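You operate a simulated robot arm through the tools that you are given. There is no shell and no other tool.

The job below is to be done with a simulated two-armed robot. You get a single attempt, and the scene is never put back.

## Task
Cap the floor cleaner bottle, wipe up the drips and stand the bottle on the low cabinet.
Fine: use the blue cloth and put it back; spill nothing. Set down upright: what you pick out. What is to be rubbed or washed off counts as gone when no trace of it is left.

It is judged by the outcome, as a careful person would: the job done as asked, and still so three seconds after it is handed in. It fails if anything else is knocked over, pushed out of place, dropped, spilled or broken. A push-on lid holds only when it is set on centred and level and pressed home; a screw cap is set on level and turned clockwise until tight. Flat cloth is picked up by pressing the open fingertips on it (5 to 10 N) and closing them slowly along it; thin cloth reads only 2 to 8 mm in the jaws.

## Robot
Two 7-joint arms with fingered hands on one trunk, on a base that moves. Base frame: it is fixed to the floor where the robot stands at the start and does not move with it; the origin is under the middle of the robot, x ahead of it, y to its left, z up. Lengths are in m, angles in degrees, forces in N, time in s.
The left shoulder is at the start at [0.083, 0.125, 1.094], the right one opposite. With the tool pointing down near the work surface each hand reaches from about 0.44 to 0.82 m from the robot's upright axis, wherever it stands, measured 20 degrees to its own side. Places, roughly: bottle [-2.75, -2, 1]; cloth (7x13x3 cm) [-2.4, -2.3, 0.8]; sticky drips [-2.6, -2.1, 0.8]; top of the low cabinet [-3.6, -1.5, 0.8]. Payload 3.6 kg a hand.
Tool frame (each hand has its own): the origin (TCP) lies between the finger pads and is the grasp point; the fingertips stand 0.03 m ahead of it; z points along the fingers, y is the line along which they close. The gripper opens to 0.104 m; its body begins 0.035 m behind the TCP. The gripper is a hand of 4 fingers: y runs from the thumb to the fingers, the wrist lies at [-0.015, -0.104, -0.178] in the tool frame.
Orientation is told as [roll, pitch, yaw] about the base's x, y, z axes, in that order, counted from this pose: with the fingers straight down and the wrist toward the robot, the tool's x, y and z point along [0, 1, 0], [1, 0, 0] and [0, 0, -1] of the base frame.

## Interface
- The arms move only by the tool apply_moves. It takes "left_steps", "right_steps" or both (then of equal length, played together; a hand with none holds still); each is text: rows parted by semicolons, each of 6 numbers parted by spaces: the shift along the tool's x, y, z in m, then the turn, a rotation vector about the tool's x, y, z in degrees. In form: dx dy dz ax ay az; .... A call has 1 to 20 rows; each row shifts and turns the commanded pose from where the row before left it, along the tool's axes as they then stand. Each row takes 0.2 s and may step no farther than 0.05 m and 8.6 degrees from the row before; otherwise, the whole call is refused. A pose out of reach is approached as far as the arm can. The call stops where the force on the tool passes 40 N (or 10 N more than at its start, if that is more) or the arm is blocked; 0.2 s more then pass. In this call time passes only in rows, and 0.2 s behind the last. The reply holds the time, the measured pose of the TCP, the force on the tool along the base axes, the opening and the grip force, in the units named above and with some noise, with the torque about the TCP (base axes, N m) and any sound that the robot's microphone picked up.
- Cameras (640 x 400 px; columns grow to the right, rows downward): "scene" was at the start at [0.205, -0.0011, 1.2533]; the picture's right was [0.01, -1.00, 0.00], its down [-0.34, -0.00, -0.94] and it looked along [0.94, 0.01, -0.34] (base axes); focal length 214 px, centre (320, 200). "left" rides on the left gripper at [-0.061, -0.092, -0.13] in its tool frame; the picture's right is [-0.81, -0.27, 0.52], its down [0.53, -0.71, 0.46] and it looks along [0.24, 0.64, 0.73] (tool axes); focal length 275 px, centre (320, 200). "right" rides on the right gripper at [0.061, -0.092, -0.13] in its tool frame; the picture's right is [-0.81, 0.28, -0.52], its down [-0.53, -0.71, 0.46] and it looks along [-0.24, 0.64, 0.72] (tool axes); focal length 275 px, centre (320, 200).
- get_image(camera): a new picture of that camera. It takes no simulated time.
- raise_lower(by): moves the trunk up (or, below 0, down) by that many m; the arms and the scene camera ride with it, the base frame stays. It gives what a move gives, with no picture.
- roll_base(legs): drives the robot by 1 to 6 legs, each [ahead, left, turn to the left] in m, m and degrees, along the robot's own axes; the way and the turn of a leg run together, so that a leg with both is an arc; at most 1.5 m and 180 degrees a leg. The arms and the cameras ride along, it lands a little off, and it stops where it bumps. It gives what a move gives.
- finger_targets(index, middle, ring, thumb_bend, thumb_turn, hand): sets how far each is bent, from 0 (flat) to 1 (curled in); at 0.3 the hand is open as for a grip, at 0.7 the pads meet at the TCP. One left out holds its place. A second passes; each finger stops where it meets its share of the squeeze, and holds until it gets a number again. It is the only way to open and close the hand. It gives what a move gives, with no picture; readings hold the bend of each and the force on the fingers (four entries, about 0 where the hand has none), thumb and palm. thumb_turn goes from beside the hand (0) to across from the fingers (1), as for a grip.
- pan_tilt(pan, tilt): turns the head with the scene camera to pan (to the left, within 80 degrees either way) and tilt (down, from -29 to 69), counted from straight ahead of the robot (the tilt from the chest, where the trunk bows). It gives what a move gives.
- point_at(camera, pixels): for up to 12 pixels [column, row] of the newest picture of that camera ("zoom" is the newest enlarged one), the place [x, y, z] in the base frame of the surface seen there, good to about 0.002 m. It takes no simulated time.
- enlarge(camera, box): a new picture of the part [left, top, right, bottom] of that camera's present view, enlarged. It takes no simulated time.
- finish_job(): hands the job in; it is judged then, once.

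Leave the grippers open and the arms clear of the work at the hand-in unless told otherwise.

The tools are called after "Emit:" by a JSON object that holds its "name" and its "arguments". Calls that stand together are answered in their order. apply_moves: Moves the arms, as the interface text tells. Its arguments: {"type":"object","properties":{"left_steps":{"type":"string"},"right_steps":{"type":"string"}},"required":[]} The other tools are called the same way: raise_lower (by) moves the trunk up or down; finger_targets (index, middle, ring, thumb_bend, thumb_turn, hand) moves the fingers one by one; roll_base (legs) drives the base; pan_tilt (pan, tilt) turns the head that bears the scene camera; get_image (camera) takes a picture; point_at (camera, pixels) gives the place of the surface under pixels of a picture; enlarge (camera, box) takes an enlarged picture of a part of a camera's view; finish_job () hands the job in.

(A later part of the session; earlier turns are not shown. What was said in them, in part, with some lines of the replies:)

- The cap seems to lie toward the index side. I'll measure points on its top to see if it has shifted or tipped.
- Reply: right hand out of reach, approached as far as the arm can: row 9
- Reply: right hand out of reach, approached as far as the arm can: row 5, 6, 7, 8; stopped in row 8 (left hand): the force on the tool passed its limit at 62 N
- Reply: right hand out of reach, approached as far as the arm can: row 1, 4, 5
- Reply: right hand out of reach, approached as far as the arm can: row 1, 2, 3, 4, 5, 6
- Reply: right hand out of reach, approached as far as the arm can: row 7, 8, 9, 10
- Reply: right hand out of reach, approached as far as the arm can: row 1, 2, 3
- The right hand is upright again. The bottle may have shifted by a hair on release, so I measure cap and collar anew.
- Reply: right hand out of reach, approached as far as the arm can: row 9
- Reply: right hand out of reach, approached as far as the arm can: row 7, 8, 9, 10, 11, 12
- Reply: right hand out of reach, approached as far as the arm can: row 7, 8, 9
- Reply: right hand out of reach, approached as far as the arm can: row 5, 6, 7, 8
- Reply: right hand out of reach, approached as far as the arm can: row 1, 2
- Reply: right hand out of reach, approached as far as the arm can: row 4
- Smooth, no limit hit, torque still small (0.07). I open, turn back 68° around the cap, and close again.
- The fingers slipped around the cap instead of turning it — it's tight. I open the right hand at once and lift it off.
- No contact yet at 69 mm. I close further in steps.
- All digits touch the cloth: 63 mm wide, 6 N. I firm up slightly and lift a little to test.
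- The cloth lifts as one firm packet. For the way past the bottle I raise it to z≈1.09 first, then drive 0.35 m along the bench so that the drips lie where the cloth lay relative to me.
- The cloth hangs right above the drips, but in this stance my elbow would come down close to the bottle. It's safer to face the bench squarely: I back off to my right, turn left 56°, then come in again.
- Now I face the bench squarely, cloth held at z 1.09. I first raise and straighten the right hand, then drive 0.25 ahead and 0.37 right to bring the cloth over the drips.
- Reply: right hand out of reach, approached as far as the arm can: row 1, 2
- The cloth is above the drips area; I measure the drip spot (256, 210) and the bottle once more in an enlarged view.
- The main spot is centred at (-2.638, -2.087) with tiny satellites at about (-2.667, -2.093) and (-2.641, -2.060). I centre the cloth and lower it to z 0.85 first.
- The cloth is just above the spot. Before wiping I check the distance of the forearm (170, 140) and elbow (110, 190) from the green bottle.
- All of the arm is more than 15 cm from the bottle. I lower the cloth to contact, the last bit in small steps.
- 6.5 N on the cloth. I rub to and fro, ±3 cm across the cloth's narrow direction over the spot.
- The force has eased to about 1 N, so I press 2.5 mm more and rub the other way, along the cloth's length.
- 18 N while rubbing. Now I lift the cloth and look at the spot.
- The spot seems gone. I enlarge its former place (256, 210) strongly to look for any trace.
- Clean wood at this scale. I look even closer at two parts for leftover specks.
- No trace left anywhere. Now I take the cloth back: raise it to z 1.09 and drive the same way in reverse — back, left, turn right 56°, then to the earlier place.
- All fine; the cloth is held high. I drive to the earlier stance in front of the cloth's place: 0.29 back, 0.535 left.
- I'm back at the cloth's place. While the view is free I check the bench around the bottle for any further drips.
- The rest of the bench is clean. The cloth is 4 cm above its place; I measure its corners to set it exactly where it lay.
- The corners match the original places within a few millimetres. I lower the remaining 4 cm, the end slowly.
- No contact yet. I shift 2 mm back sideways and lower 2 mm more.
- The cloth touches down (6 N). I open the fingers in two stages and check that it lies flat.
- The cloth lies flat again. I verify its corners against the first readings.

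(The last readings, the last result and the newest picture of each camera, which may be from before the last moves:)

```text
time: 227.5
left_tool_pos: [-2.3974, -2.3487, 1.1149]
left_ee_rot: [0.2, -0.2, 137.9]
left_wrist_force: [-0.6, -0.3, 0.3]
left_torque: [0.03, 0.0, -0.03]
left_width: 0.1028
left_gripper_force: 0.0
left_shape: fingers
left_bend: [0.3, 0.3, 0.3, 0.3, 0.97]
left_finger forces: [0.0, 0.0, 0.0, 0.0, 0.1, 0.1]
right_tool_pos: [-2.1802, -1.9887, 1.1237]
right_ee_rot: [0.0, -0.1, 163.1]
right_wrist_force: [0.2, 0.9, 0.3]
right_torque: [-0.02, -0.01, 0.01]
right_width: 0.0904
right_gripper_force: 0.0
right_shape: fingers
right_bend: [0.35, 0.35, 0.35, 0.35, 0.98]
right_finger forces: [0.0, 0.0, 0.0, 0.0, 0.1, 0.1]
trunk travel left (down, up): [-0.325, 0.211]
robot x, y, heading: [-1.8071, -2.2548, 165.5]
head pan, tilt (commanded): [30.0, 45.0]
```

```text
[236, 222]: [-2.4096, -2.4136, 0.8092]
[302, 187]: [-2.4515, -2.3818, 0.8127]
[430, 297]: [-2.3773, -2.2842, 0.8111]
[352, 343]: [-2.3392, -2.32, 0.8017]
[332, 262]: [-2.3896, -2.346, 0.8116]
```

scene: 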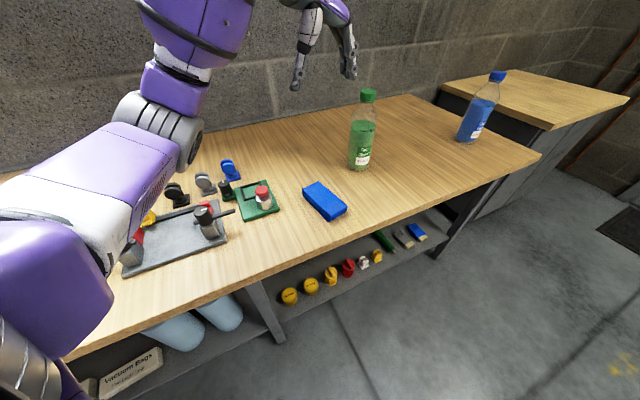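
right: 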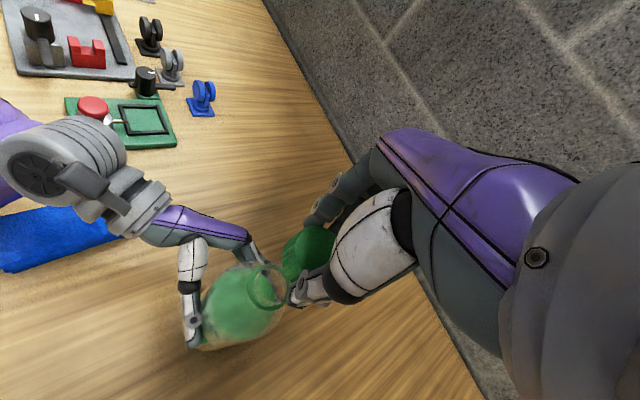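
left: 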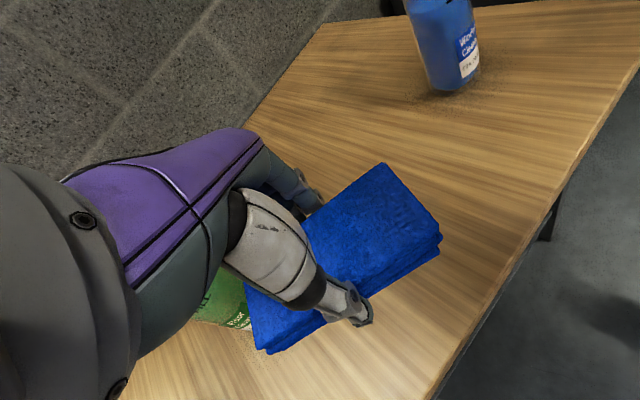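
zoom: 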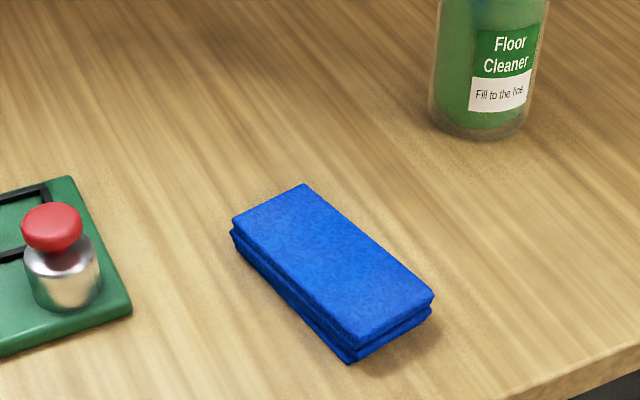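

The cloth is back within about 4 mm. Now the bottle: I raise the trunk 0.2 m, step away, turn left 56° to face the bench and come to the stance from which the left hand held the bottle before.

Emit:
{"name": "raise_lower", "arguments": {"by": 0.2}}

Emit:
{"name": "roll_base", "arguments": {"legs": [[0, -0.2, 0], [0, 0, 55.8], [0, -0.216, 0], [0.3, 0, 0]]}}

Emit:
{"name": "pan_tilt", "arguments": {"pan": 0, "tilt": 55}}

Emit:
{"name": "get_image", "arguments": {"camera": "scene"}}

```text
time: 229.7
left_tool_pos: [-2.3962, -2.3485, 1.3152]
left_ee_rot: [0.1, -0.3, 137.9]
left_wrist_force: [-1.3, 0.5, -0.7]
left_torque: [0.01, -0.01, -0.01]
left_width: 0.1029
left_gripper_force: 0.1
left_shape: fingers
left_bend: [0.3, 0.3, 0.3, 0.3, 0.97]
left_finger forces: [0.1, 0.0, 0.0, 0.0, 0.0, 0.0]
right_tool_pos: [-2.1803, -1.9882, 1.322]
right_ee_rot: [0.0, 0.1, 163.0]
right_wrist_force: [0.5, 0.3, -0.6]
right_torque: [-0.03, 0.0, -0.04]
right_width: 0.0901
right_gripper_force: 0.0
right_shape: fingers
right_bend: [0.35, 0.35, 0.35, 0.35, 0.98]
right_finger forces: [0.0, 0.1, 0.0, 0.1, 0.0, 0.0]
trunk travel left (down, up): [-0.525, 0.011]
robot x, y, heading: [-1.8079, -2.2509, 165.7]
head pan, tilt (commanded): [30.0, 45.0]
```

```text
time: 238.3
left_tool_pos: [-2.3852, -2.6203, 1.3173]
left_ee_rot: [0.1, -0.4, -167.3]
left_wrist_force: [0.1, -0.6, -0.2]
left_torque: [-0.02, 0.02, -0.01]
left_width: 0.1026
left_gripper_force: 0.1
left_shape: fingers
left_bend: [0.3, 0.3, 0.3, 0.3, 0.97]
left_finger forces: [0.0, 0.1, 0.1, 0.0, 0.1, 0.1]
right_tool_pos: [-2.5535, -2.2357, 1.3232]
right_ee_rot: [0.0, 0.0, -142.2]
right_wrist_force: [-0.1, -0.3, 0.4]
right_torque: [-0.01, 0.05, -0.01]
right_width: 0.0903
right_gripper_force: 0.0
right_shape: fingers
right_bend: [0.35, 0.35, 0.35, 0.35, 0.98]
right_finger forces: [0.0, 0.0, 0.0, 0.0, 0.0, 0.1]
trunk travel left (down, up): [-0.525, 0.011]
robot x, y, heading: [-2.1269, -2.0863, -139.3]
head pan, tilt (commanded): [30.0, 45.0]
```

```text
time: 239.2
left_tool_pos: [-2.3845, -2.621, 1.3162]
left_ee_rot: [0.1, -0.4, -167.3]
left_wrist_force: [0.2, -0.2, -0.9]
left_torque: [0.0, -0.02, -0.01]
left_width: 0.1029
left_gripper_force: 0.0
left_shape: fingers
left_bend: [0.3, 0.3, 0.3, 0.3, 0.97]
left_finger forces: [0.0, 0.1, 0.1, 0.0, 0.0, 0.0]
right_tool_pos: [-2.5531, -2.2378, 1.3243]
right_ee_rot: [-0.1, 0.0, -142.3]
right_wrist_force: [-0.3, -0.5, 0.0]
right_torque: [0.03, 0.01, -0.01]
right_width: 0.0902
right_gripper_force: 0.1
right_shape: fingers
right_bend: [0.35, 0.35, 0.35, 0.35, 0.98]
right_finger forces: [0.0, 0.1, 0.1, 0.0, 0.1, 0.1]
trunk travel left (down, up): [-0.525, 0.011]
robot x, y, heading: [-2.1252, -2.0818, -139.4]
head pan, tilt (commanded): [0.0, 55.0]
```

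```text
taken
```

scene: 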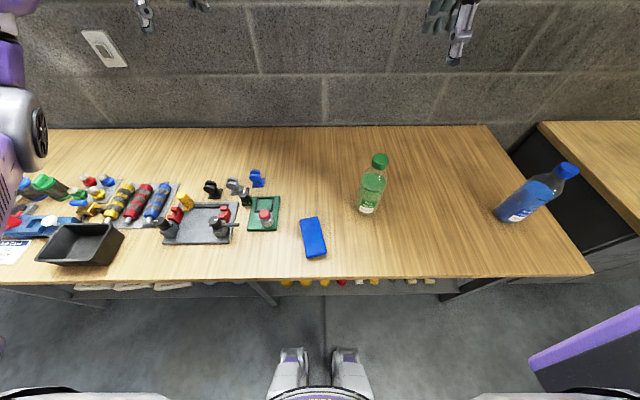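

I face the bench again; the drip spot's place looks clean. I measure the bottle's exact position.

Emit:
{"name": "enlarge", "arguments": {"camera": "scene", "box": [340, 140, 420, 220]}}

Emit:
{"name": "point_at", "arguments": {"camera": "zoom", "pixels": [[320, 100], [290, 100], [350, 105], [320, 75], [320, 130], [250, 250], [205, 260], [315, 260], [240, 340], [225, 300]]}}

```text
5.00 times, centred on (380, 180) of scene
```

zoom: 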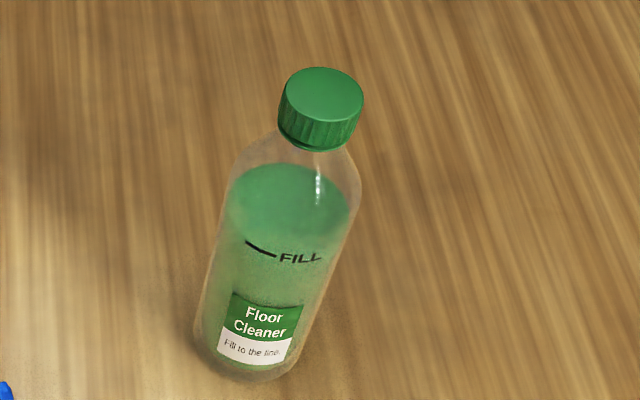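

```text
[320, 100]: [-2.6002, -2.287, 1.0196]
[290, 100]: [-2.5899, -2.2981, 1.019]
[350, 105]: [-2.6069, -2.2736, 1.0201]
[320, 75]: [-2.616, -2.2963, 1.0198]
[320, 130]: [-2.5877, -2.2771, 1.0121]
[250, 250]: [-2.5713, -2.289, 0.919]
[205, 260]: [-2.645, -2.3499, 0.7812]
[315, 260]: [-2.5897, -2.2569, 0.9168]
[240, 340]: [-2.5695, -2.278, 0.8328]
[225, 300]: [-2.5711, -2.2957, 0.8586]
```

The bottle axis is at about (-2.602, -2.287). I turn the left hand to the sideways pose again, high up.

Emit:
{"name": "apply_moves", "arguments": {"left_steps": "0 0 0 0 0 -7; 0 0 0 0 0 -7; 0 0 0 0 0 -7; 0 0 0 0 0 -7; 0 0 0 0 -7.8 0; 0 0 0 0 -7.8 0; 0 0 0 0 -7.8 0; 0 0 0 0 -7.8 0; 0 0 0 0 -7.8 0; 0 0 0 0 -7.8 0; 0 0 0 0 -7.8 0; 0 0 0 0 -7.8 0; 0 0 0 0 -7.6 0"}}

```text
time: 242.0
left_tool_pos: [-2.3835, -2.6208, 1.3147]
left_ee_rot: [-70.2, -0.4, -139.3]
left_wrist_force: [0.4, -0.1, 0.6]
left_torque: [0.01, 0.03, -0.03]
left_width: 0.1029
left_gripper_force: 0.0
left_shape: fingers
left_bend: [0.3, 0.3, 0.3, 0.3, 0.97]
left_finger forces: [0.0, 0.0, 0.0, 0.0, 0.1, 0.0]
right_tool_pos: [-2.5525, -2.2375, 1.3241]
right_ee_rot: [0.0, 0.0, -142.2]
right_wrist_force: [-0.3, -0.1, 0.6]
right_torque: [0.03, 0.01, 0.0]
right_width: 0.0904
right_gripper_force: 0.1
right_shape: fingers
right_bend: [0.35, 0.35, 0.35, 0.35, 0.98]
right_finger forces: [0.0, 0.0, 0.0, 0.0, 0.1, 0.0]
trunk travel left (down, up): [-0.525, 0.011]
robot x, y, heading: [-2.1242, -2.0867, -139.4]
head pan, tilt (commanded): [0.0, 55.0]
```

Now I lower the left hand to the waiting place 11.5 cm left of the bottle.

Emit:
{"name": "apply_moves", "arguments": {"left_steps": "0.02555 -0.0048 0.03644 0 0 0; 0.02555 -0.0048 0.03644 0 0 0; 0.02555 -0.0048 0.03644 0 0 0; 0.02555 -0.0048 0.03644 0 0 0; 0.02555 -0.0048 0.03644 0 0 0; 0.02555 -0.0048 0.03644 0 0 0; 0.02555 -0.0048 0.03644 0 0 0; 0.02555 -0.0048 0.03644 0 0 0; 0.02555 -0.0048 0.03644 0 0 0; 0.02555 -0.0048 0.03644 0 0 0; 0.02555 -0.0048 0.03644 0 0 0"}}

Emit:
{"name": "get_image", "arguments": {"camera": "scene"}}

```text
time: 244.4
left_tool_pos: [-2.5309, -2.374, 0.9138]
left_ee_rot: [-70.0, -0.5, -139.4]
left_wrist_force: [-0.3, -0.1, 0.2]
left_torque: [0.01, 0.0, -0.01]
left_width: 0.1029
left_gripper_force: 0.1
left_shape: fingers
left_bend: [0.3, 0.3, 0.3, 0.3, 0.97]
left_finger forces: [0.1, 0.0, 0.0, 0.0, 0.1, 0.0]
right_tool_pos: [-2.5545, -2.236, 1.3235]
right_ee_rot: [-0.1, -0.1, -142.2]
right_wrist_force: [-0.2, 0.5, -0.4]
right_torque: [0.0, -0.01, -0.01]
right_width: 0.0902
right_gripper_force: 0.0
right_shape: fingers
right_bend: [0.35, 0.35, 0.35, 0.35, 0.98]
right_finger forces: [0.0, 0.0, 0.0, 0.0, 0.1, 0.0]
trunk travel left (down, up): [-0.525, 0.011]
robot x, y, heading: [-2.1229, -2.0845, -139.4]
head pan, tilt (commanded): [0.0, 55.0]
```

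```text
taken
```

scene: 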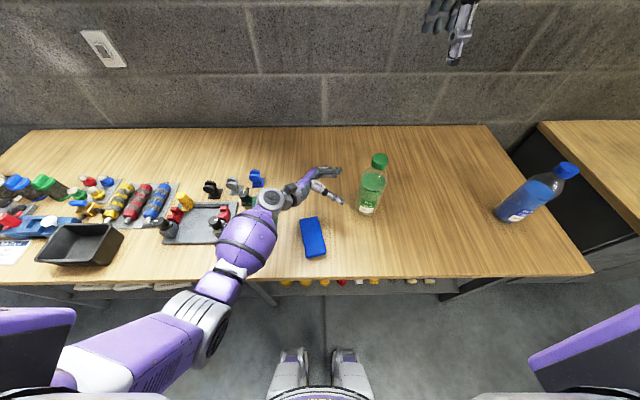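

Aligned with the bottle within 3 mm. I approach in two halves as before.

Emit:
{"name": "apply_moves", "arguments": {"left_steps": "-0.0014 -0.0005 0.0181 0 0 0; -0.0014 -0.0005 0.0181 0 0 0; -0.0014 -0.0005 0.0181 0 0 0"}}

Emit:
{"name": "enlarge", "arguments": {"camera": "scene", "box": [270, 140, 430, 260]}}

```text
time: 245.2
left_tool_pos: [-2.5623, -2.3349, 0.8989]
left_ee_rot: [-70.0, -0.5, -139.2]
left_wrist_force: [0.0, 0.2, -0.7]
left_torque: [0.0, 0.0, -0.02]
left_width: 0.1029
left_gripper_force: 0.1
left_shape: fingers
left_bend: [0.3, 0.3, 0.3, 0.3, 0.97]
left_finger forces: [0.1, 0.0, 0.0, 0.1, 0.0, 0.0]
right_tool_pos: [-2.5543, -2.2373, 1.3242]
right_ee_rot: [0.1, -0.1, -142.2]
right_wrist_force: [-0.8, -0.6, 0.1]
right_torque: [-0.01, 0.02, -0.01]
right_width: 0.0903
right_gripper_force: 0.2
right_shape: fingers
right_bend: [0.35, 0.35, 0.35, 0.35, 0.98]
right_finger forces: [0.0, 0.0, 0.0, 0.0, 0.0, 0.1]
trunk travel left (down, up): [-0.525, 0.011]
robot x, y, heading: [-2.1222, -2.0803, -139.6]
head pan, tilt (commanded): [0.0, 55.0]
```

```text
3.33 times, centred on (350, 200) of scene
```

zoom: 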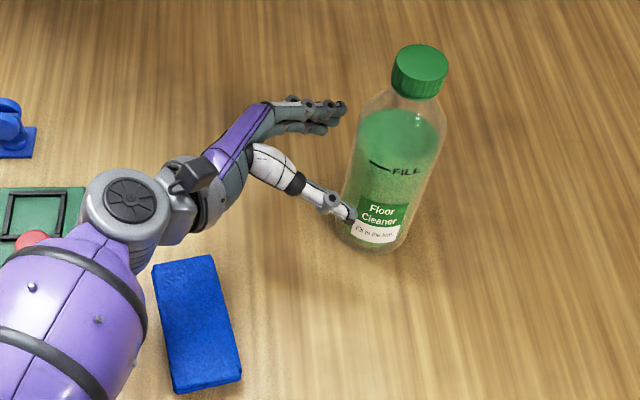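

Thumb on the near side, fingers on the far side, all as planned. I go the second half and close gently.

Emit:
{"name": "apply_moves", "arguments": {"left_steps": "-0.0014 -0.0005 0.0181 0 0 0; -0.0014 -0.0005 0.0181 0 0 0; -0.0014 -0.0005 0.0175 0 0 0"}}

Emit:
{"name": "finger_targets", "arguments": {"hand": "left", "index": 0.4, "middle": 0.42, "ring": 0.42, "thumb_bend": 0.41}}

Emit:
{"name": "finger_targets", "arguments": {"hand": "left", "index": 0.48, "middle": 0.53, "ring": 0.54, "thumb_bend": 0.57}}

Emit:
{"name": "enlarge", "arguments": {"camera": "scene", "box": [270, 140, 430, 260]}}

```text
time: 246.0
left_tool_pos: [-2.5962, -2.2951, 0.8844]
left_ee_rot: [-70.0, -0.4, -139.3]
left_wrist_force: [0.1, -0.3, 0.2]
left_torque: [-0.03, 0.03, 0.0]
left_width: 0.1029
left_gripper_force: 0.0
left_shape: fingers
left_bend: [0.3, 0.3, 0.3, 0.3, 0.97]
left_finger forces: [0.1, 0.0, 0.0, 0.1, 0.1, 0.1]
right_tool_pos: [-2.5537, -2.2373, 1.3228]
right_ee_rot: [0.0, 0.0, -142.2]
right_wrist_force: [0.2, -0.3, -0.3]
right_torque: [0.0, -0.03, -0.01]
right_width: 0.0905
right_gripper_force: 0.1
right_shape: fingers
right_bend: [0.35, 0.35, 0.35, 0.35, 0.98]
right_finger forces: [0.1, 0.0, 0.0, 0.1, 0.1, 0.0]
trunk travel left (down, up): [-0.525, 0.011]
robot x, y, heading: [-2.1213, -2.0856, -139.3]
head pan, tilt (commanded): [0.0, 55.0]
```

```text
time: 247.0
left_tool_pos: [-2.5965, -2.2954, 0.8845]
left_ee_rot: [-70.0, -0.4, -139.3]
left_wrist_force: [-1.4, -0.3, -0.1]
left_torque: [-0.01, 0.03, 0.0]
left_width: 0.0796
left_gripper_force: 1.4
left_shape: fingers
left_bend: [0.39, 0.42, 0.41, 0.4, 0.97]
left_finger forces: [1.9, 0.2, 0.3, 0.1, 0.6, 0.0]
right_tool_pos: [-2.5549, -2.2376, 1.3245]
right_ee_rot: [0.0, 0.0, -142.2]
right_wrist_force: [0.2, 0.4, 0.1]
right_torque: [0.02, -0.02, 0.01]
right_width: 0.0903
right_gripper_force: 0.1
right_shape: fingers
right_bend: [0.35, 0.35, 0.35, 0.35, 0.98]
right_finger forces: [0.0, 0.0, 0.1, 0.1, 0.0, 0.0]
trunk travel left (down, up): [-0.525, 0.011]
robot x, y, heading: [-2.121, -2.0843, -139.4]
head pan, tilt (commanded): [0.0, 55.0]
```

```text
time: 248.0
left_tool_pos: [-2.5958, -2.295, 0.8846]
left_ee_rot: [-70.1, -0.4, -139.3]
left_wrist_force: [-0.6, -1.3, 0.1]
left_torque: [-0.23, 0.31, 0.03]
left_width: 0.0738
left_gripper_force: 17.3
left_shape: fingers
left_bend: [0.43, 0.47, 0.46, 0.44, 0.97]
left_finger forces: [5.8, 5.6, 6.8, 0.1, 17.2, 0.0]
right_tool_pos: [-2.5535, -2.2373, 1.3239]
right_ee_rot: [0.0, 0.0, -142.3]
right_wrist_force: [0.0, 1.0, -0.2]
right_torque: [-0.03, -0.01, 0.02]
right_width: 0.0905
right_gripper_force: 0.0
right_shape: fingers
right_bend: [0.35, 0.35, 0.35, 0.35, 0.98]
right_finger forces: [0.1, 0.0, 0.0, 0.0, 0.0, 0.0]
trunk travel left (down, up): [-0.525, 0.011]
robot x, y, heading: [-2.1198, -2.0833, -139.6]
head pan, tilt (commanded): [0.0, 55.0]
```

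```text
3.33 times, centred on (350, 200) of scene
```

zoom: 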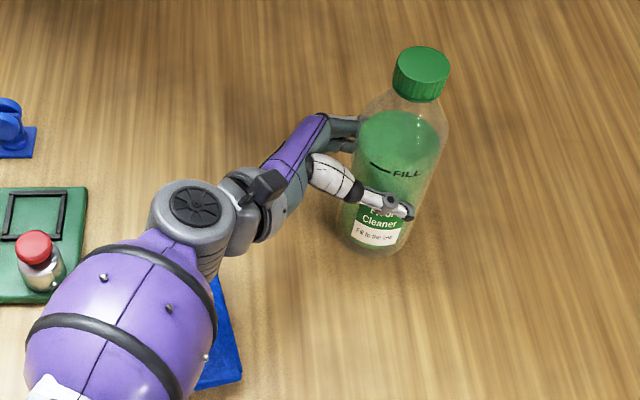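

All four digits hold with 17 N. I lift the bottle 4 cm slowly, straight up, and check it.

Emit:
{"name": "apply_moves", "arguments": {"left_steps": "-0.0047 0 -0.0017 0 0 0; -0.0094 0 -0.0034 0 0 0; -0.0094 0 -0.0034 0 0 0; -0.0141 0 -0.0051 0 0 0"}}

Emit:
{"name": "enlarge", "arguments": {"camera": "scene", "box": [270, 120, 430, 240]}}

Emit:
{"name": "get_image", "arguments": {"camera": "left"}}

```text
time: 249.0
left_tool_pos: [-2.5966, -2.2951, 0.9241]
left_ee_rot: [-70.0, -0.4, -139.4]
left_wrist_force: [-0.6, -0.3, -6.3]
left_torque: [-0.09, -0.05, -0.03]
left_width: 0.0742
left_gripper_force: 16.6
left_shape: fingers
left_bend: [0.43, 0.48, 0.47, 0.44, 0.97]
left_finger forces: [6.0, 5.0, 5.5, 0.1, 16.8, 0.1]
right_tool_pos: [-2.5544, -2.2371, 1.3238]
right_ee_rot: [0.0, 0.0, -142.2]
right_wrist_force: [-0.2, 0.5, 0.3]
right_torque: [-0.03, -0.03, 0.02]
right_width: 0.0903
right_gripper_force: 0.0
right_shape: fingers
right_bend: [0.35, 0.35, 0.35, 0.35, 0.98]
right_finger forces: [0.1, 0.0, 0.1, 0.0, 0.0, 0.0]
trunk travel left (down, up): [-0.525, 0.011]
robot x, y, heading: [-2.1238, -2.0802, -139.5]
head pan, tilt (commanded): [0.0, 55.0]
```

```text
3.33 times, centred on (350, 180) of scene
```

zoom: 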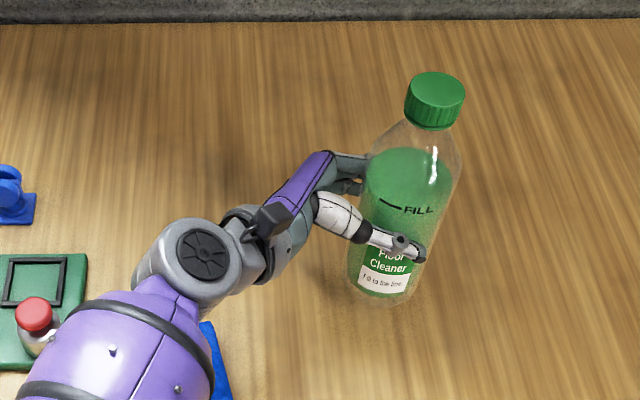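

```text
taken
```

left: 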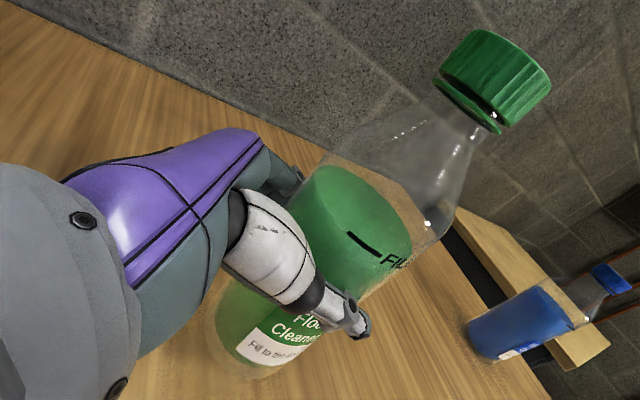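

The bottle hangs upright and steady (about 6 N). I firm the grip slightly and raise it 8 cm more for the way.

Emit:
{"name": "finger_targets", "arguments": {"hand": "left", "index": 0.5, "middle": 0.55, "ring": 0.56, "thumb_bend": 0.6}}

Emit:
{"name": "apply_moves", "arguments": {"left_steps": "-0.0141 0 -0.0051 0 0 0; -0.0188 0 -0.0068 0 0 0; -0.0188 0 -0.0068 0 0 0; -0.0188 0 -0.0068 0 0 0; -0.0094 0 -0.0034 0 0 0"}}

Emit:
{"name": "get_image", "arguments": {"camera": "scene"}}

```text
time: 250.0
left_tool_pos: [-2.5965, -2.2948, 0.9245]
left_ee_rot: [-70.0, -0.3, -139.3]
left_wrist_force: [-0.4, 0.2, -5.9]
left_torque: [-0.1, -0.03, 0.05]
left_width: 0.0731
left_gripper_force: 17.8
left_shape: fingers
left_bend: [0.44, 0.49, 0.48, 0.43, 0.96]
left_finger forces: [6.3, 5.6, 5.9, 0.0, 17.8, 0.0]
right_tool_pos: [-2.5539, -2.2378, 1.3234]
right_ee_rot: [0.0, 0.0, -142.1]
right_wrist_force: [0.3, 0.5, 0.1]
right_torque: [-0.03, 0.03, 0.0]
right_width: 0.0902
right_gripper_force: 0.1
right_shape: fingers
right_bend: [0.35, 0.35, 0.35, 0.35, 0.98]
right_finger forces: [0.0, 0.0, 0.0, 0.1, 0.0, 0.1]
trunk travel left (down, up): [-0.525, 0.011]
robot x, y, heading: [-2.1228, -2.0857, -139.9]
head pan, tilt (commanded): [0.0, 55.0]
```

```text
time: 251.2
left_tool_pos: [-2.594, -2.2949, 1.0083]
left_ee_rot: [-70.0, -0.4, -139.2]
left_wrist_force: [-0.6, -0.1, -6.7]
left_torque: [-0.11, -0.05, 0.01]
left_width: 0.0733
left_gripper_force: 18.7
left_shape: fingers
left_bend: [0.44, 0.49, 0.48, 0.43, 0.96]
left_finger forces: [6.2, 5.6, 6.0, 0.0, 17.7, 0.0]
right_tool_pos: [-2.5536, -2.2372, 1.3245]
right_ee_rot: [0.0, 0.0, -142.2]
right_wrist_force: [0.0, 0.0, -0.1]
right_torque: [0.02, 0.01, 0.0]
right_width: 0.0902
right_gripper_force: 0.0
right_shape: fingers
right_bend: [0.35, 0.35, 0.35, 0.35, 0.98]
right_finger forces: [0.1, 0.1, 0.0, 0.0, 0.0, 0.0]
trunk travel left (down, up): [-0.525, 0.011]
robot x, y, heading: [-2.123, -2.0848, -139.4]
head pan, tilt (commanded): [0.0, 55.0]
```

```text
taken
```

scene: 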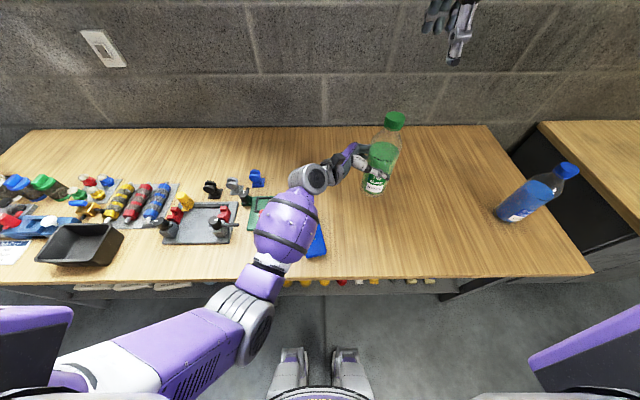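

The bottle is held upright at a safe height. I back away 0.3 m from the bench and slide 1.22 m to the right, to in front of the low cabinet.

Emit:
{"name": "roll_base", "arguments": {"legs": [[-0.3, 0, 0], [0, -1.22, 0.6]]}}

Emit:
{"name": "get_image", "arguments": {"camera": "scene"}}

Emit:
{"name": "get_image", "arguments": {"camera": "left"}}

```text
time: 263.6
left_tool_pos: [-3.1494, -1.2162, 1.0082]
left_ee_rot: [-69.9, -0.4, -137.6]
left_wrist_force: [-0.3, 0.1, -7.0]
left_torque: [-0.07, -0.08, 0.01]
left_width: 0.0737
left_gripper_force: 18.0
left_shape: fingers
left_bend: [0.44, 0.49, 0.48, 0.43, 0.96]
left_finger forces: [6.2, 5.5, 5.9, 0.1, 17.7, 0.0]
right_tool_pos: [-3.1097, -1.1584, 1.3243]
right_ee_rot: [0.0, 0.0, -140.5]
right_wrist_force: [0.6, -0.6, -0.8]
right_torque: [-0.01, 0.01, 0.0]
right_width: 0.0904
right_gripper_force: 0.0
right_shape: fingers
right_bend: [0.35, 0.35, 0.35, 0.35, 0.98]
right_finger forces: [0.0, 0.1, 0.1, 0.1, 0.0, 0.0]
trunk travel left (down, up): [-0.525, 0.011]
robot x, y, heading: [-2.6852, -0.9889, -138.1]
head pan, tilt (commanded): [0.0, 55.0]
```

```text
taken
```

scene: 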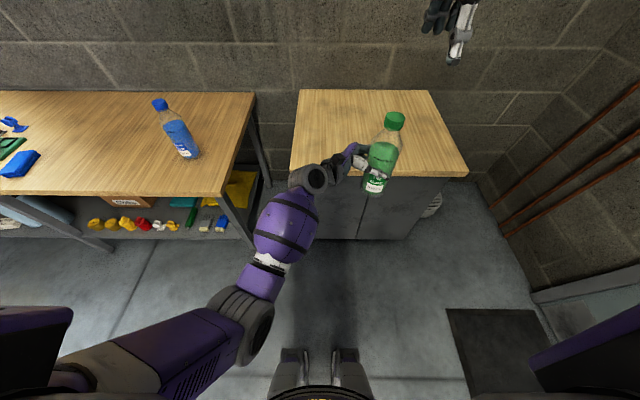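

```text
taken
```

left: 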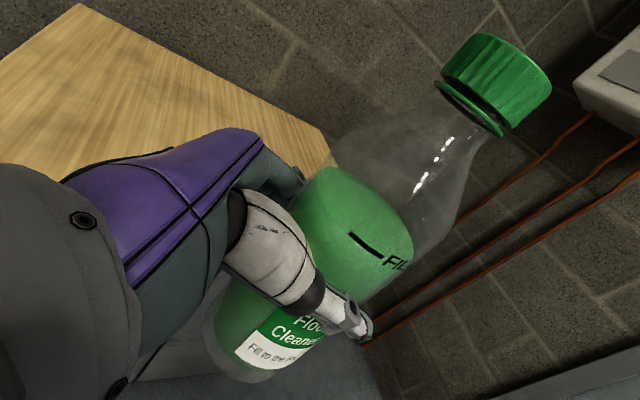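

The cabinet top is empty and right ahead. I measure its corners to choose the spot.

Emit:
{"name": "point_at", "arguments": {"camera": "scene", "pixels": [[302, 94], [424, 94], [462, 172], [294, 165], [360, 120], [320, 140], [430, 140], [185, 150]]}}

```text
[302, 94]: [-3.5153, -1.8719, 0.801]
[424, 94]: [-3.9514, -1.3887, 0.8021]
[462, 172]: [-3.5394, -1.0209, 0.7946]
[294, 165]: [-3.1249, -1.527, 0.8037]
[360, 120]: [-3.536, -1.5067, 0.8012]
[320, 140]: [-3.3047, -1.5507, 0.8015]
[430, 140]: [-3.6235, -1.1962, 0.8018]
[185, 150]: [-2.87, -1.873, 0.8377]
```

The top spans about 0.65 × 0.54 m at z 0.8015 and is free. I drive 0.36 m ahead so that the bottle comes about 18 cm in from the front edge, at the middle.

Emit:
{"name": "roll_base", "arguments": {"legs": [[0.36, 0, 0]]}}

Emit:
{"name": "get_image", "arguments": {"camera": "scene"}}

Emit:
{"name": "get_image", "arguments": {"camera": "left"}}

```text
time: 265.9
left_tool_pos: [-3.4152, -1.462, 1.0084]
left_ee_rot: [-70.0, -0.4, -137.4]
left_wrist_force: [0.5, -0.2, -7.0]
left_torque: [-0.1, -0.02, 0.03]
left_width: 0.0731
left_gripper_force: 18.5
left_shape: fingers
left_bend: [0.44, 0.49, 0.48, 0.43, 0.96]
left_finger forces: [6.2, 5.7, 6.0, 0.0, 17.7, 0.1]
right_tool_pos: [-3.3769, -1.4025, 1.3232]
right_ee_rot: [0.1, 0.1, -140.3]
right_wrist_force: [-0.7, -0.6, -0.1]
right_torque: [0.01, 0.03, -0.02]
right_width: 0.0903
right_gripper_force: 0.0
right_shape: fingers
right_bend: [0.35, 0.35, 0.35, 0.35, 0.98]
right_finger forces: [0.0, 0.1, 0.0, 0.1, 0.1, 0.1]
trunk travel left (down, up): [-0.525, 0.011]
robot x, y, heading: [-2.9527, -1.2363, -137.7]
head pan, tilt (commanded): [0.0, 55.0]
```

```text
taken
```

scene: 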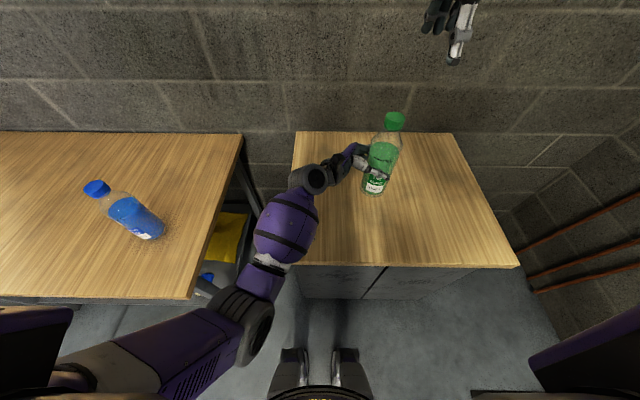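

```text
taken
```

left: 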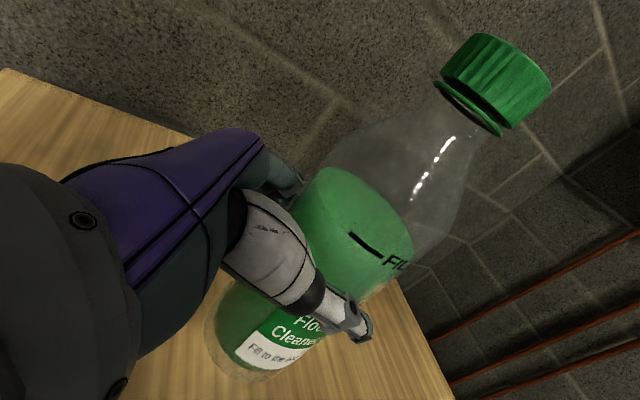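

The bottle hangs over the cabinet top with its wrist pose unchanged from the grasp, so it's upright. I lower 9 cm first.

Emit:
{"name": "apply_moves", "arguments": {"left_steps": "0.0235 0 0.0086 0 0 0; 0.0235 0 0.0086 0 0 0; 0.0188 0 0.0068 0 0 0; 0.0188 0 0.0068 0 0 0"}}

Emit:
{"name": "enlarge", "arguments": {"camera": "scene", "box": [270, 110, 430, 230]}}

```text
time: 266.9
left_tool_pos: [-3.4165, -1.462, 0.9186]
left_ee_rot: [-70.0, -0.4, -137.4]
left_wrist_force: [0.6, -0.4, -6.0]
left_torque: [-0.11, -0.04, -0.03]
left_width: 0.0732
left_gripper_force: 17.9
left_shape: fingers
left_bend: [0.44, 0.49, 0.48, 0.43, 0.96]
left_finger forces: [6.1, 5.6, 5.9, 0.0, 17.5, 0.1]
right_tool_pos: [-3.3766, -1.4026, 1.3235]
right_ee_rot: [0.0, 0.0, -140.3]
right_wrist_force: [0.4, 0.3, 0.0]
right_torque: [-0.02, -0.01, -0.04]
right_width: 0.0904
right_gripper_force: 0.1
right_shape: fingers
right_bend: [0.35, 0.35, 0.35, 0.35, 0.98]
right_finger forces: [0.1, 0.0, 0.0, 0.0, 0.1, 0.0]
trunk travel left (down, up): [-0.525, 0.011]
robot x, y, heading: [-2.9506, -1.2355, -137.8]
head pan, tilt (commanded): [0.0, 55.0]
```

```text
3.33 times, centred on (350, 170) of scene
```

zoom: 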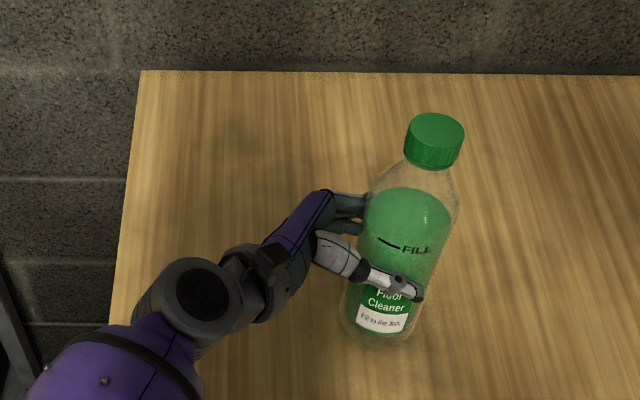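

About 1.3 cm to go. I lower gently in 2-4 mm steps and watch the weight come off.

Emit:
{"name": "apply_moves", "arguments": {"left_steps": "0.0038 0 0.0014 0 0 0; 0.0038 0 0.0014 0 0 0; 0.0019 0 0.0007 0 0 0"}}

Emit:
{"name": "apply_moves", "arguments": {"left_steps": "0.0019 0 0.0007 0 0 0"}}

```text
time: 267.7
left_tool_pos: [-3.4175, -1.4619, 0.9082]
left_ee_rot: [-70.0, -0.4, -137.4]
left_wrist_force: [0.2, 0.3, -6.3]
left_torque: [-0.08, -0.06, 0.01]
left_width: 0.0733
left_gripper_force: 18.1
left_shape: fingers
left_bend: [0.44, 0.49, 0.48, 0.43, 0.96]
left_finger forces: [6.2, 5.7, 6.0, 0.0, 17.7, 0.0]
right_tool_pos: [-3.3769, -1.4026, 1.3242]
right_ee_rot: [0.0, 0.0, -140.3]
right_wrist_force: [0.5, -0.5, 0.2]
right_torque: [-0.01, 0.04, -0.03]
right_width: 0.0901
right_gripper_force: 0.0
right_shape: fingers
right_bend: [0.35, 0.35, 0.35, 0.35, 0.98]
right_finger forces: [0.1, 0.0, 0.0, 0.1, 0.0, 0.0]
trunk travel left (down, up): [-0.525, 0.011]
robot x, y, heading: [-2.9526, -1.2369, -137.4]
head pan, tilt (commanded): [0.0, 55.0]
```

```text
time: 268.1
left_tool_pos: [-3.4173, -1.4611, 0.9059]
left_ee_rot: [-69.9, -0.4, -137.4]
left_wrist_force: [0.5, -0.4, -2.4]
left_torque: [-0.07, 0.0, 0.03]
left_width: 0.0735
left_gripper_force: 17.4
left_shape: fingers
left_bend: [0.44, 0.49, 0.48, 0.43, 0.96]
left_finger forces: [6.1, 5.5, 5.9, 0.1, 17.9, 0.1]
right_tool_pos: [-3.3775, -1.403, 1.3249]
right_ee_rot: [0.0, -0.1, -140.4]
right_wrist_force: [-0.2, -0.1, -0.3]
right_torque: [0.01, -0.04, 0.01]
right_width: 0.0904
right_gripper_force: 0.2
right_shape: fingers
right_bend: [0.35, 0.35, 0.35, 0.35, 0.98]
right_finger forces: [0.0, 0.0, 0.0, 0.0, 0.0, 0.1]
trunk travel left (down, up): [-0.525, 0.011]
robot x, y, heading: [-2.9519, -1.235, -137.6]
head pan, tilt (commanded): [0.0, 55.0]
```

The weight reading has dropped from 6.3 to 2.4 N, so the base touches. One more millimetre to set it fully down.

Emit:
{"name": "apply_moves", "arguments": {"left_steps": "0.0009 0 0.0003 0 0 0"}}

Emit:
{"name": "enlarge", "arguments": {"camera": "scene", "box": [310, 110, 438, 206]}}

```text
time: 268.5
left_tool_pos: [-3.416, -1.4624, 0.9062]
left_ee_rot: [-70.0, -0.6, -137.4]
left_wrist_force: [1.2, -0.5, 0.6]
left_torque: [-0.12, 0.07, 0.01]
left_width: 0.0734
left_gripper_force: 17.8
left_shape: fingers
left_bend: [0.45, 0.49, 0.49, 0.43, 0.96]
left_finger forces: [5.8, 5.6, 5.9, 0.1, 18.0, 0.0]
right_tool_pos: [-3.3761, -1.4037, 1.3249]
right_ee_rot: [0.0, -0.2, -140.3]
right_wrist_force: [0.3, 0.5, 0.0]
right_torque: [-0.01, -0.02, 0.0]
right_width: 0.0905
right_gripper_force: 0.1
right_shape: fingers
right_bend: [0.35, 0.35, 0.35, 0.35, 0.98]
right_finger forces: [0.0, 0.0, 0.0, 0.0, 0.0, 0.0]
trunk travel left (down, up): [-0.525, 0.011]
robot x, y, heading: [-2.9537, -1.2352, -137.6]
head pan, tilt (commanded): [0.0, 55.0]
```

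```text
4.17 times, centred on (374, 158) of scene
```

zoom: 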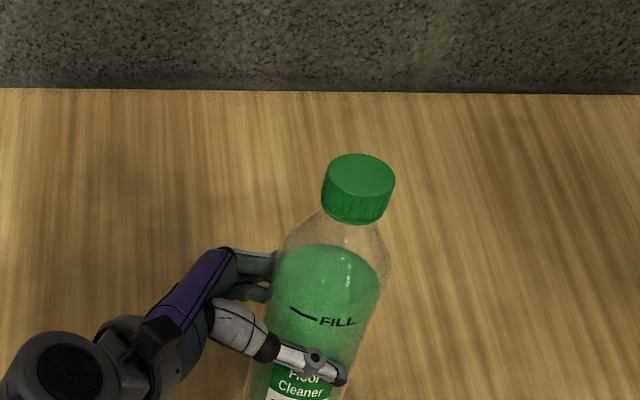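

The weight is fully on the cabinet. I loosen the fingers gradually, then open.

Emit:
{"name": "finger_targets", "arguments": {"hand": "left", "index": 0.4, "middle": 0.44, "ring": 0.44, "thumb_bend": 0.42}}

Emit:
{"name": "finger_targets", "arguments": {"hand": "left", "index": 0.3, "middle": 0.3, "ring": 0.3, "thumb_bend": 0.3}}

Emit:
{"name": "enlarge", "arguments": {"camera": "scene", "box": [310, 110, 438, 206]}}

Emit:
{"name": "get_image", "arguments": {"camera": "left"}}

```text
time: 269.5
left_tool_pos: [-3.4155, -1.4612, 0.9051]
left_ee_rot: [-70.0, -0.3, -137.4]
left_wrist_force: [0.4, 0.8, 0.3]
left_torque: [-0.01, 0.06, -0.02]
left_width: 0.0789
left_gripper_force: 1.8
left_shape: fingers
left_bend: [0.4, 0.44, 0.43, 0.4, 0.98]
left_finger forces: [0.2, 0.4, 0.6, 0.1, 2.9, 0.0]
right_tool_pos: [-3.3768, -1.4019, 1.3252]
right_ee_rot: [-0.1, 0.1, -140.3]
right_wrist_force: [0.0, 0.5, -0.2]
right_torque: [0.01, -0.01, 0.0]
right_width: 0.09
right_gripper_force: 0.1
right_shape: fingers
right_bend: [0.35, 0.35, 0.35, 0.35, 0.98]
right_finger forces: [0.0, 0.0, 0.1, 0.0, 0.1, 0.1]
trunk travel left (down, up): [-0.525, 0.011]
robot x, y, heading: [-2.9546, -1.2365, -137.5]
head pan, tilt (commanded): [0.0, 55.0]
```

```text
time: 270.5
left_tool_pos: [-3.4154, -1.4602, 0.9049]
left_ee_rot: [-70.0, -0.4, -137.5]
left_wrist_force: [0.7, -0.1, -1.0]
left_torque: [0.0, 0.01, 0.01]
left_width: 0.1024
left_gripper_force: 0.1
left_shape: fingers
left_bend: [0.3, 0.3, 0.3, 0.3, 0.98]
left_finger forces: [0.0, 0.1, 0.0, 0.1, 0.0, 0.0]
right_tool_pos: [-3.3764, -1.4036, 1.3256]
right_ee_rot: [0.0, 0.0, -140.2]
right_wrist_force: [0.6, -0.6, -0.2]
right_torque: [0.03, 0.0, 0.0]
right_width: 0.0904
right_gripper_force: 0.0
right_shape: fingers
right_bend: [0.35, 0.35, 0.35, 0.35, 0.98]
right_finger forces: [0.1, 0.1, 0.0, 0.1, 0.0, 0.0]
trunk travel left (down, up): [-0.525, 0.011]
robot x, y, heading: [-2.9492, -1.2344, -137.6]
head pan, tilt (commanded): [0.0, 55.0]
```

```text
4.17 times, centred on (374, 158) of scene
```

zoom: 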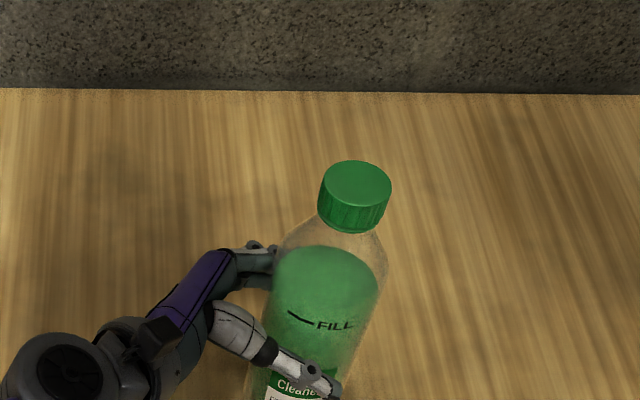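

```text
taken
```

left: 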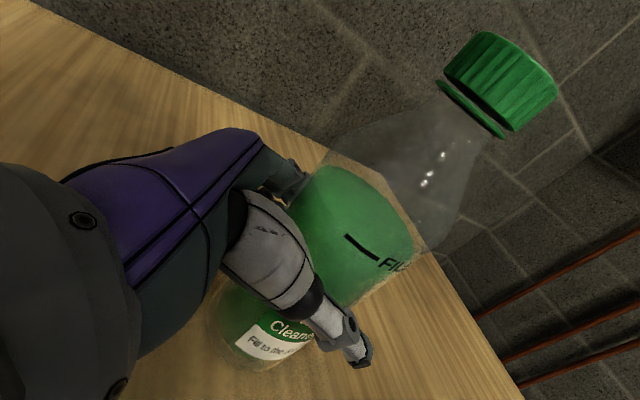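

The bottle stands free and upright. I withdraw the left hand sideways the way it came, then raise it.

Emit:
{"name": "apply_moves", "arguments": {"left_steps": "0.001 0 -0.01 0 0 0; 0.002 0 -0.0177 0 0 0; 0.002 0 -0.0177 0 0 0; 0.002 0 -0.0177 0 0 0; 0.002 0 -0.0177 0 0 0; 0.002 0 -0.0177 0 0 0; 0.002 0 -0.0177 0 0 0; -0.02 0 -0.03 0 0 0; -0.03 0 -0.03 0 0 0; -0.035 0 -0.02 0 0 0; -0.04 0 -0.01 0 0 0; -0.04 0 -0.01 0 0 0; -0.04 0 -0.01 0 0 0; -0.04 0 -0.01 0 0 0"}}

Emit:
{"name": "roll_base", "arguments": {"legs": [[-0.35, 0, 0]]}}

Emit:
{"name": "pan_tilt", "arguments": {"pan": 0, "tilt": 40}}

Emit:
{"name": "get_image", "arguments": {"camera": "scene"}}

```text
time: 273.5
left_tool_pos: [-3.3176, -1.5664, 1.2044]
left_ee_rot: [-69.9, -0.4, -137.3]
left_wrist_force: [-0.5, -0.1, 0.5]
left_torque: [0.0, 0.0, 0.0]
left_width: 0.1028
left_gripper_force: 0.0
left_shape: fingers
left_bend: [0.3, 0.3, 0.3, 0.3, 0.98]
left_finger forces: [0.0, 0.0, 0.0, 0.0, 0.0, 0.1]
right_tool_pos: [-3.3773, -1.4022, 1.3241]
right_ee_rot: [-0.1, -0.1, -140.3]
right_wrist_force: [-0.1, -0.4, 0.9]
right_torque: [-0.03, -0.03, 0.01]
right_width: 0.0902
right_gripper_force: 0.1
right_shape: fingers
right_bend: [0.35, 0.35, 0.35, 0.35, 0.98]
right_finger forces: [0.1, 0.0, 0.1, 0.1, 0.0, 0.1]
trunk travel left (down, up): [-0.525, 0.011]
robot x, y, heading: [-2.9516, -1.2333, -137.5]
head pan, tilt (commanded): [0.0, 55.0]
```

```text
time: 275.8
left_tool_pos: [-3.063, -1.3328, 1.2043]
left_ee_rot: [-69.9, -0.3, -137.7]
left_wrist_force: [0.1, 0.4, -0.1]
left_torque: [-0.02, 0.0, 0.0]
left_width: 0.103
left_gripper_force: 0.0
left_shape: fingers
left_bend: [0.3, 0.3, 0.3, 0.3, 0.98]
left_finger forces: [0.0, 0.1, 0.0, 0.0, 0.0, 0.1]
right_tool_pos: [-3.1221, -1.1689, 1.324]
right_ee_rot: [0.0, 0.1, -140.6]
right_wrist_force: [0.1, -0.2, 0.3]
right_torque: [0.03, 0.01, 0.0]
right_width: 0.09
right_gripper_force: 0.0
right_shape: fingers
right_bend: [0.35, 0.35, 0.35, 0.35, 0.98]
right_finger forces: [0.1, 0.0, 0.0, 0.1, 0.0, 0.0]
trunk travel left (down, up): [-0.525, 0.011]
robot x, y, heading: [-2.6985, -1.0044, -137.7]
head pan, tilt (commanded): [0.0, 55.0]
```

```text
time: 276.6
left_tool_pos: [-3.0622, -1.3332, 1.2048]
left_ee_rot: [-70.0, -0.3, -137.6]
left_wrist_force: [0.5, 0.2, 0.2]
left_torque: [0.01, -0.02, 0.04]
left_width: 0.1028
left_gripper_force: 0.0
left_shape: fingers
left_bend: [0.3, 0.3, 0.3, 0.3, 0.98]
left_finger forces: [0.0, 0.0, 0.0, 0.0, 0.1, 0.0]
right_tool_pos: [-3.1218, -1.1697, 1.3239]
right_ee_rot: [0.0, 0.0, -140.5]
right_wrist_force: [0.3, -0.8, 1.0]
right_torque: [0.0, -0.01, -0.02]
right_width: 0.0902
right_gripper_force: 0.1
right_shape: fingers
right_bend: [0.35, 0.35, 0.35, 0.35, 0.98]
right_finger forces: [0.0, 0.0, 0.0, 0.0, 0.0, 0.0]
trunk travel left (down, up): [-0.525, 0.011]
robot x, y, heading: [-2.696, -1.002, -137.5]
head pan, tilt (commanded): [0.0, 40.0]
```

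```text
taken
```

scene: 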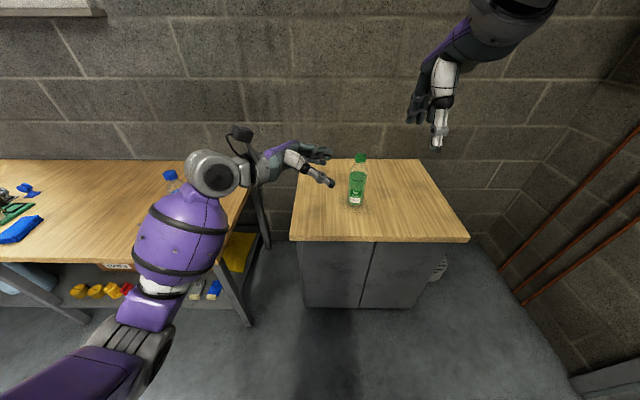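

The bottle stands on the cabinet at (357, 185). I check it closely, and the whole bench once more.

Emit:
{"name": "enlarge", "arguments": {"camera": "scene", "box": [320, 145, 400, 215]}}

Emit:
{"name": "pan_tilt", "arguments": {"pan": 35, "tilt": 30}}

Emit:
{"name": "get_image", "arguments": {"camera": "scene"}}

```text
5.71 times, centred on (360, 180) of scene
```

zoom: 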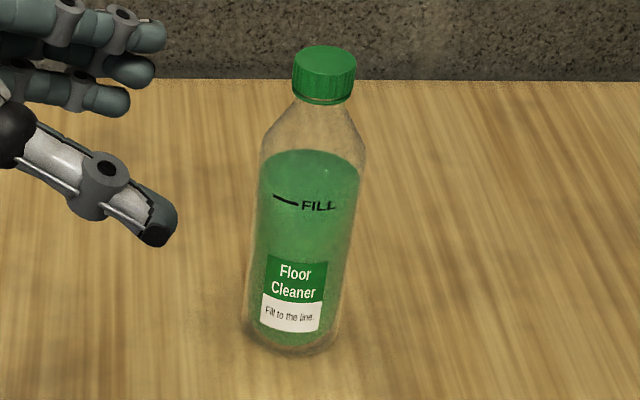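

```text
time: 277.6
left_tool_pos: [-3.0628, -1.3325, 1.2031]
left_ee_rot: [-70.0, -0.4, -137.6]
left_wrist_force: [0.7, 0.1, 0.0]
left_torque: [-0.03, 0.0, -0.03]
left_width: 0.1028
left_gripper_force: 0.1
left_shape: fingers
left_bend: [0.3, 0.3, 0.3, 0.3, 0.98]
left_finger forces: [0.1, 0.1, 0.0, 0.0, 0.1, 0.1]
right_tool_pos: [-3.1207, -1.1693, 1.3251]
right_ee_rot: [0.0, -0.1, -140.5]
right_wrist_force: [-0.1, 0.3, -0.6]
right_torque: [-0.01, -0.02, 0.05]
right_width: 0.0902
right_gripper_force: 0.0
right_shape: fingers
right_bend: [0.35, 0.35, 0.35, 0.35, 0.98]
right_finger forces: [0.0, 0.1, 0.1, 0.0, 0.1, 0.1]
trunk travel left (down, up): [-0.525, 0.011]
robot x, y, heading: [-2.6972, -1.0007, -137.5]
head pan, tilt (commanded): [35.0, 30.0]
```

```text
taken
```

scene: 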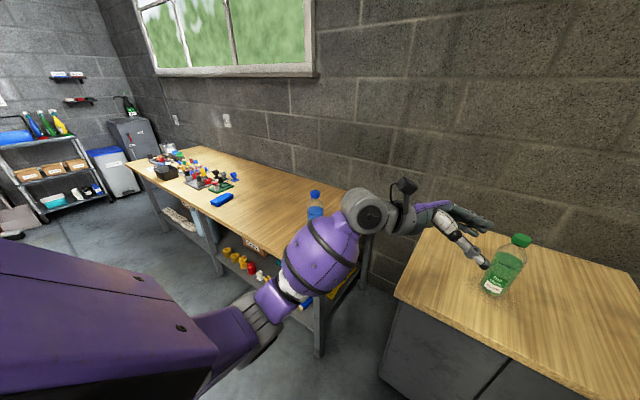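

Everything stands in place. I look at the former drip spot from this new angle for any trace.

Emit:
{"name": "enlarge", "arguments": {"camera": "scene", "box": [190, 160, 350, 260]}}

Emit:
{"name": "point_at", "arguments": {"camera": "zoom", "pixels": [[300, 180], [350, 200], [400, 170], [320, 220], [120, 160], [510, 200], [420, 230], [450, 200]]}}

```text
4.00 times, centred on (270, 210) of scene
```

zoom: 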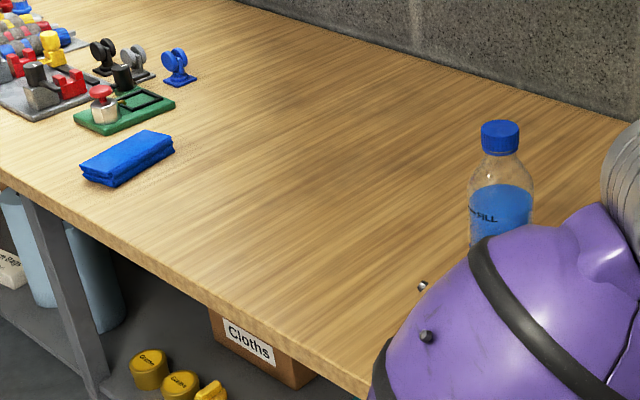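

```text
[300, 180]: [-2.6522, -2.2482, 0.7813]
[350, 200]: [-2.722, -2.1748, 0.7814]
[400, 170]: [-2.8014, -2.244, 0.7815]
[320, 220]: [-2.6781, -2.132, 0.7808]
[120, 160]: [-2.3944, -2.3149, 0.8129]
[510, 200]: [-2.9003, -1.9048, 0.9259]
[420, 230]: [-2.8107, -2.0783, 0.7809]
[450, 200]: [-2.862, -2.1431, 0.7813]
```

The wood is clean, the cloth lies in its place, and the bottle stands capped on the cabinet. I open the right hand fully; both arms are clear of the work.

Emit:
{"name": "finger_targets", "arguments": {"hand": "right", "index": 0.3, "middle": 0.3, "ring": 0.3, "thumb_bend": 0.3}}

Emit:
{"name": "pan_tilt", "arguments": {"pan": 0, "tilt": 35}}

Emit:
{"name": "get_image", "arguments": {"camera": "scene"}}

```text
time: 278.6
left_tool_pos: [-3.0626, -1.3325, 1.2034]
left_ee_rot: [-70.0, -0.5, -137.6]
left_wrist_force: [-0.4, -0.3, 0.1]
left_torque: [-0.01, 0.0, 0.0]
left_width: 0.1027
left_gripper_force: 0.0
left_shape: fingers
left_bend: [0.3, 0.3, 0.3, 0.3, 0.98]
left_finger forces: [0.1, 0.0, 0.1, 0.0, 0.0, 0.1]
right_tool_pos: [-3.1224, -1.1684, 1.3227]
right_ee_rot: [0.0, 0.0, -140.5]
right_wrist_force: [0.8, -0.5, -0.2]
right_torque: [0.0, -0.01, -0.01]
right_width: 0.103
right_gripper_force: 0.0
right_shape: fingers
right_bend: [0.3, 0.3, 0.3, 0.3, 0.98]
right_finger forces: [0.1, 0.0, 0.0, 0.1, 0.0, 0.1]
trunk travel left (down, up): [-0.525, 0.011]
robot x, y, heading: [-2.6987, -1.0014, -138.1]
head pan, tilt (commanded): [35.0, 30.0]
```

```text
time: 279.6
left_tool_pos: [-3.063, -1.3319, 1.2039]
left_ee_rot: [-70.1, -0.4, -137.6]
left_wrist_force: [-0.5, 1.1, -0.7]
left_torque: [0.0, 0.01, 0.04]
left_width: 0.1029
left_gripper_force: 0.1
left_shape: fingers
left_bend: [0.3, 0.3, 0.3, 0.3, 0.98]
left_finger forces: [0.0, 0.1, 0.0, 0.0, 0.0, 0.0]
right_tool_pos: [-3.1215, -1.169, 1.324]
right_ee_rot: [0.0, 0.0, -140.5]
right_wrist_force: [0.4, -0.3, -0.8]
right_torque: [0.0, -0.01, 0.02]
right_width: 0.1027
right_gripper_force: 0.1
right_shape: fingers
right_bend: [0.3, 0.3, 0.3, 0.3, 0.98]
right_finger forces: [0.0, 0.0, 0.1, 0.0, 0.0, 0.0]
trunk travel left (down, up): [-0.525, 0.011]
robot x, y, heading: [-2.6955, -1.0001, -138.2]
head pan, tilt (commanded): [0.0, 35.0]
```

```text
taken
```

scene: 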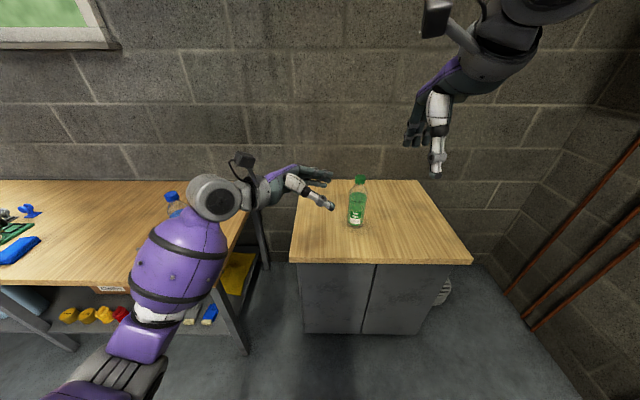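

The capped bottle stands upright on the low cabinet at (357, 203). The drips are gone without a trace, and the cloth lies flat in its old place. The other bottle and the tools are undisturbed, and both hands are open and clear. I hand the job in.

Emit:
{"name": "finish_job", "arguments": {}}

```text
The job is handed in.
```

The job is handed in: the floor cleaner bottle is capped, the drips are wiped up, and the bottle stands upright on the low cabinet.

- **Cap:** It's screwed on level and tight. At the end the fingers slipped on the cap instead of turning it. It sits at the same height above the collar as the closed Window Cleaner bottle's cap.
- **Drips:** I wiped them with the blue cloth, rubbing in both directions. Enlarged views afterwards showed no trace on the wood.
- **Cloth:** It lies flat again, about 4 mm and up to 5° off its original position.
- **Bottle:** It stands about 19 cm in from the cabinet's front edge, near the middle. I saw no spill at any point.

While I was repositioning the right hand during capping, it ran out of reach and pressed against the left hand, which was holding the bottle. The bottle stayed upright with the cap on. Nothing else on the bench was moved or knocked over. Both hands are open and clear of the work.
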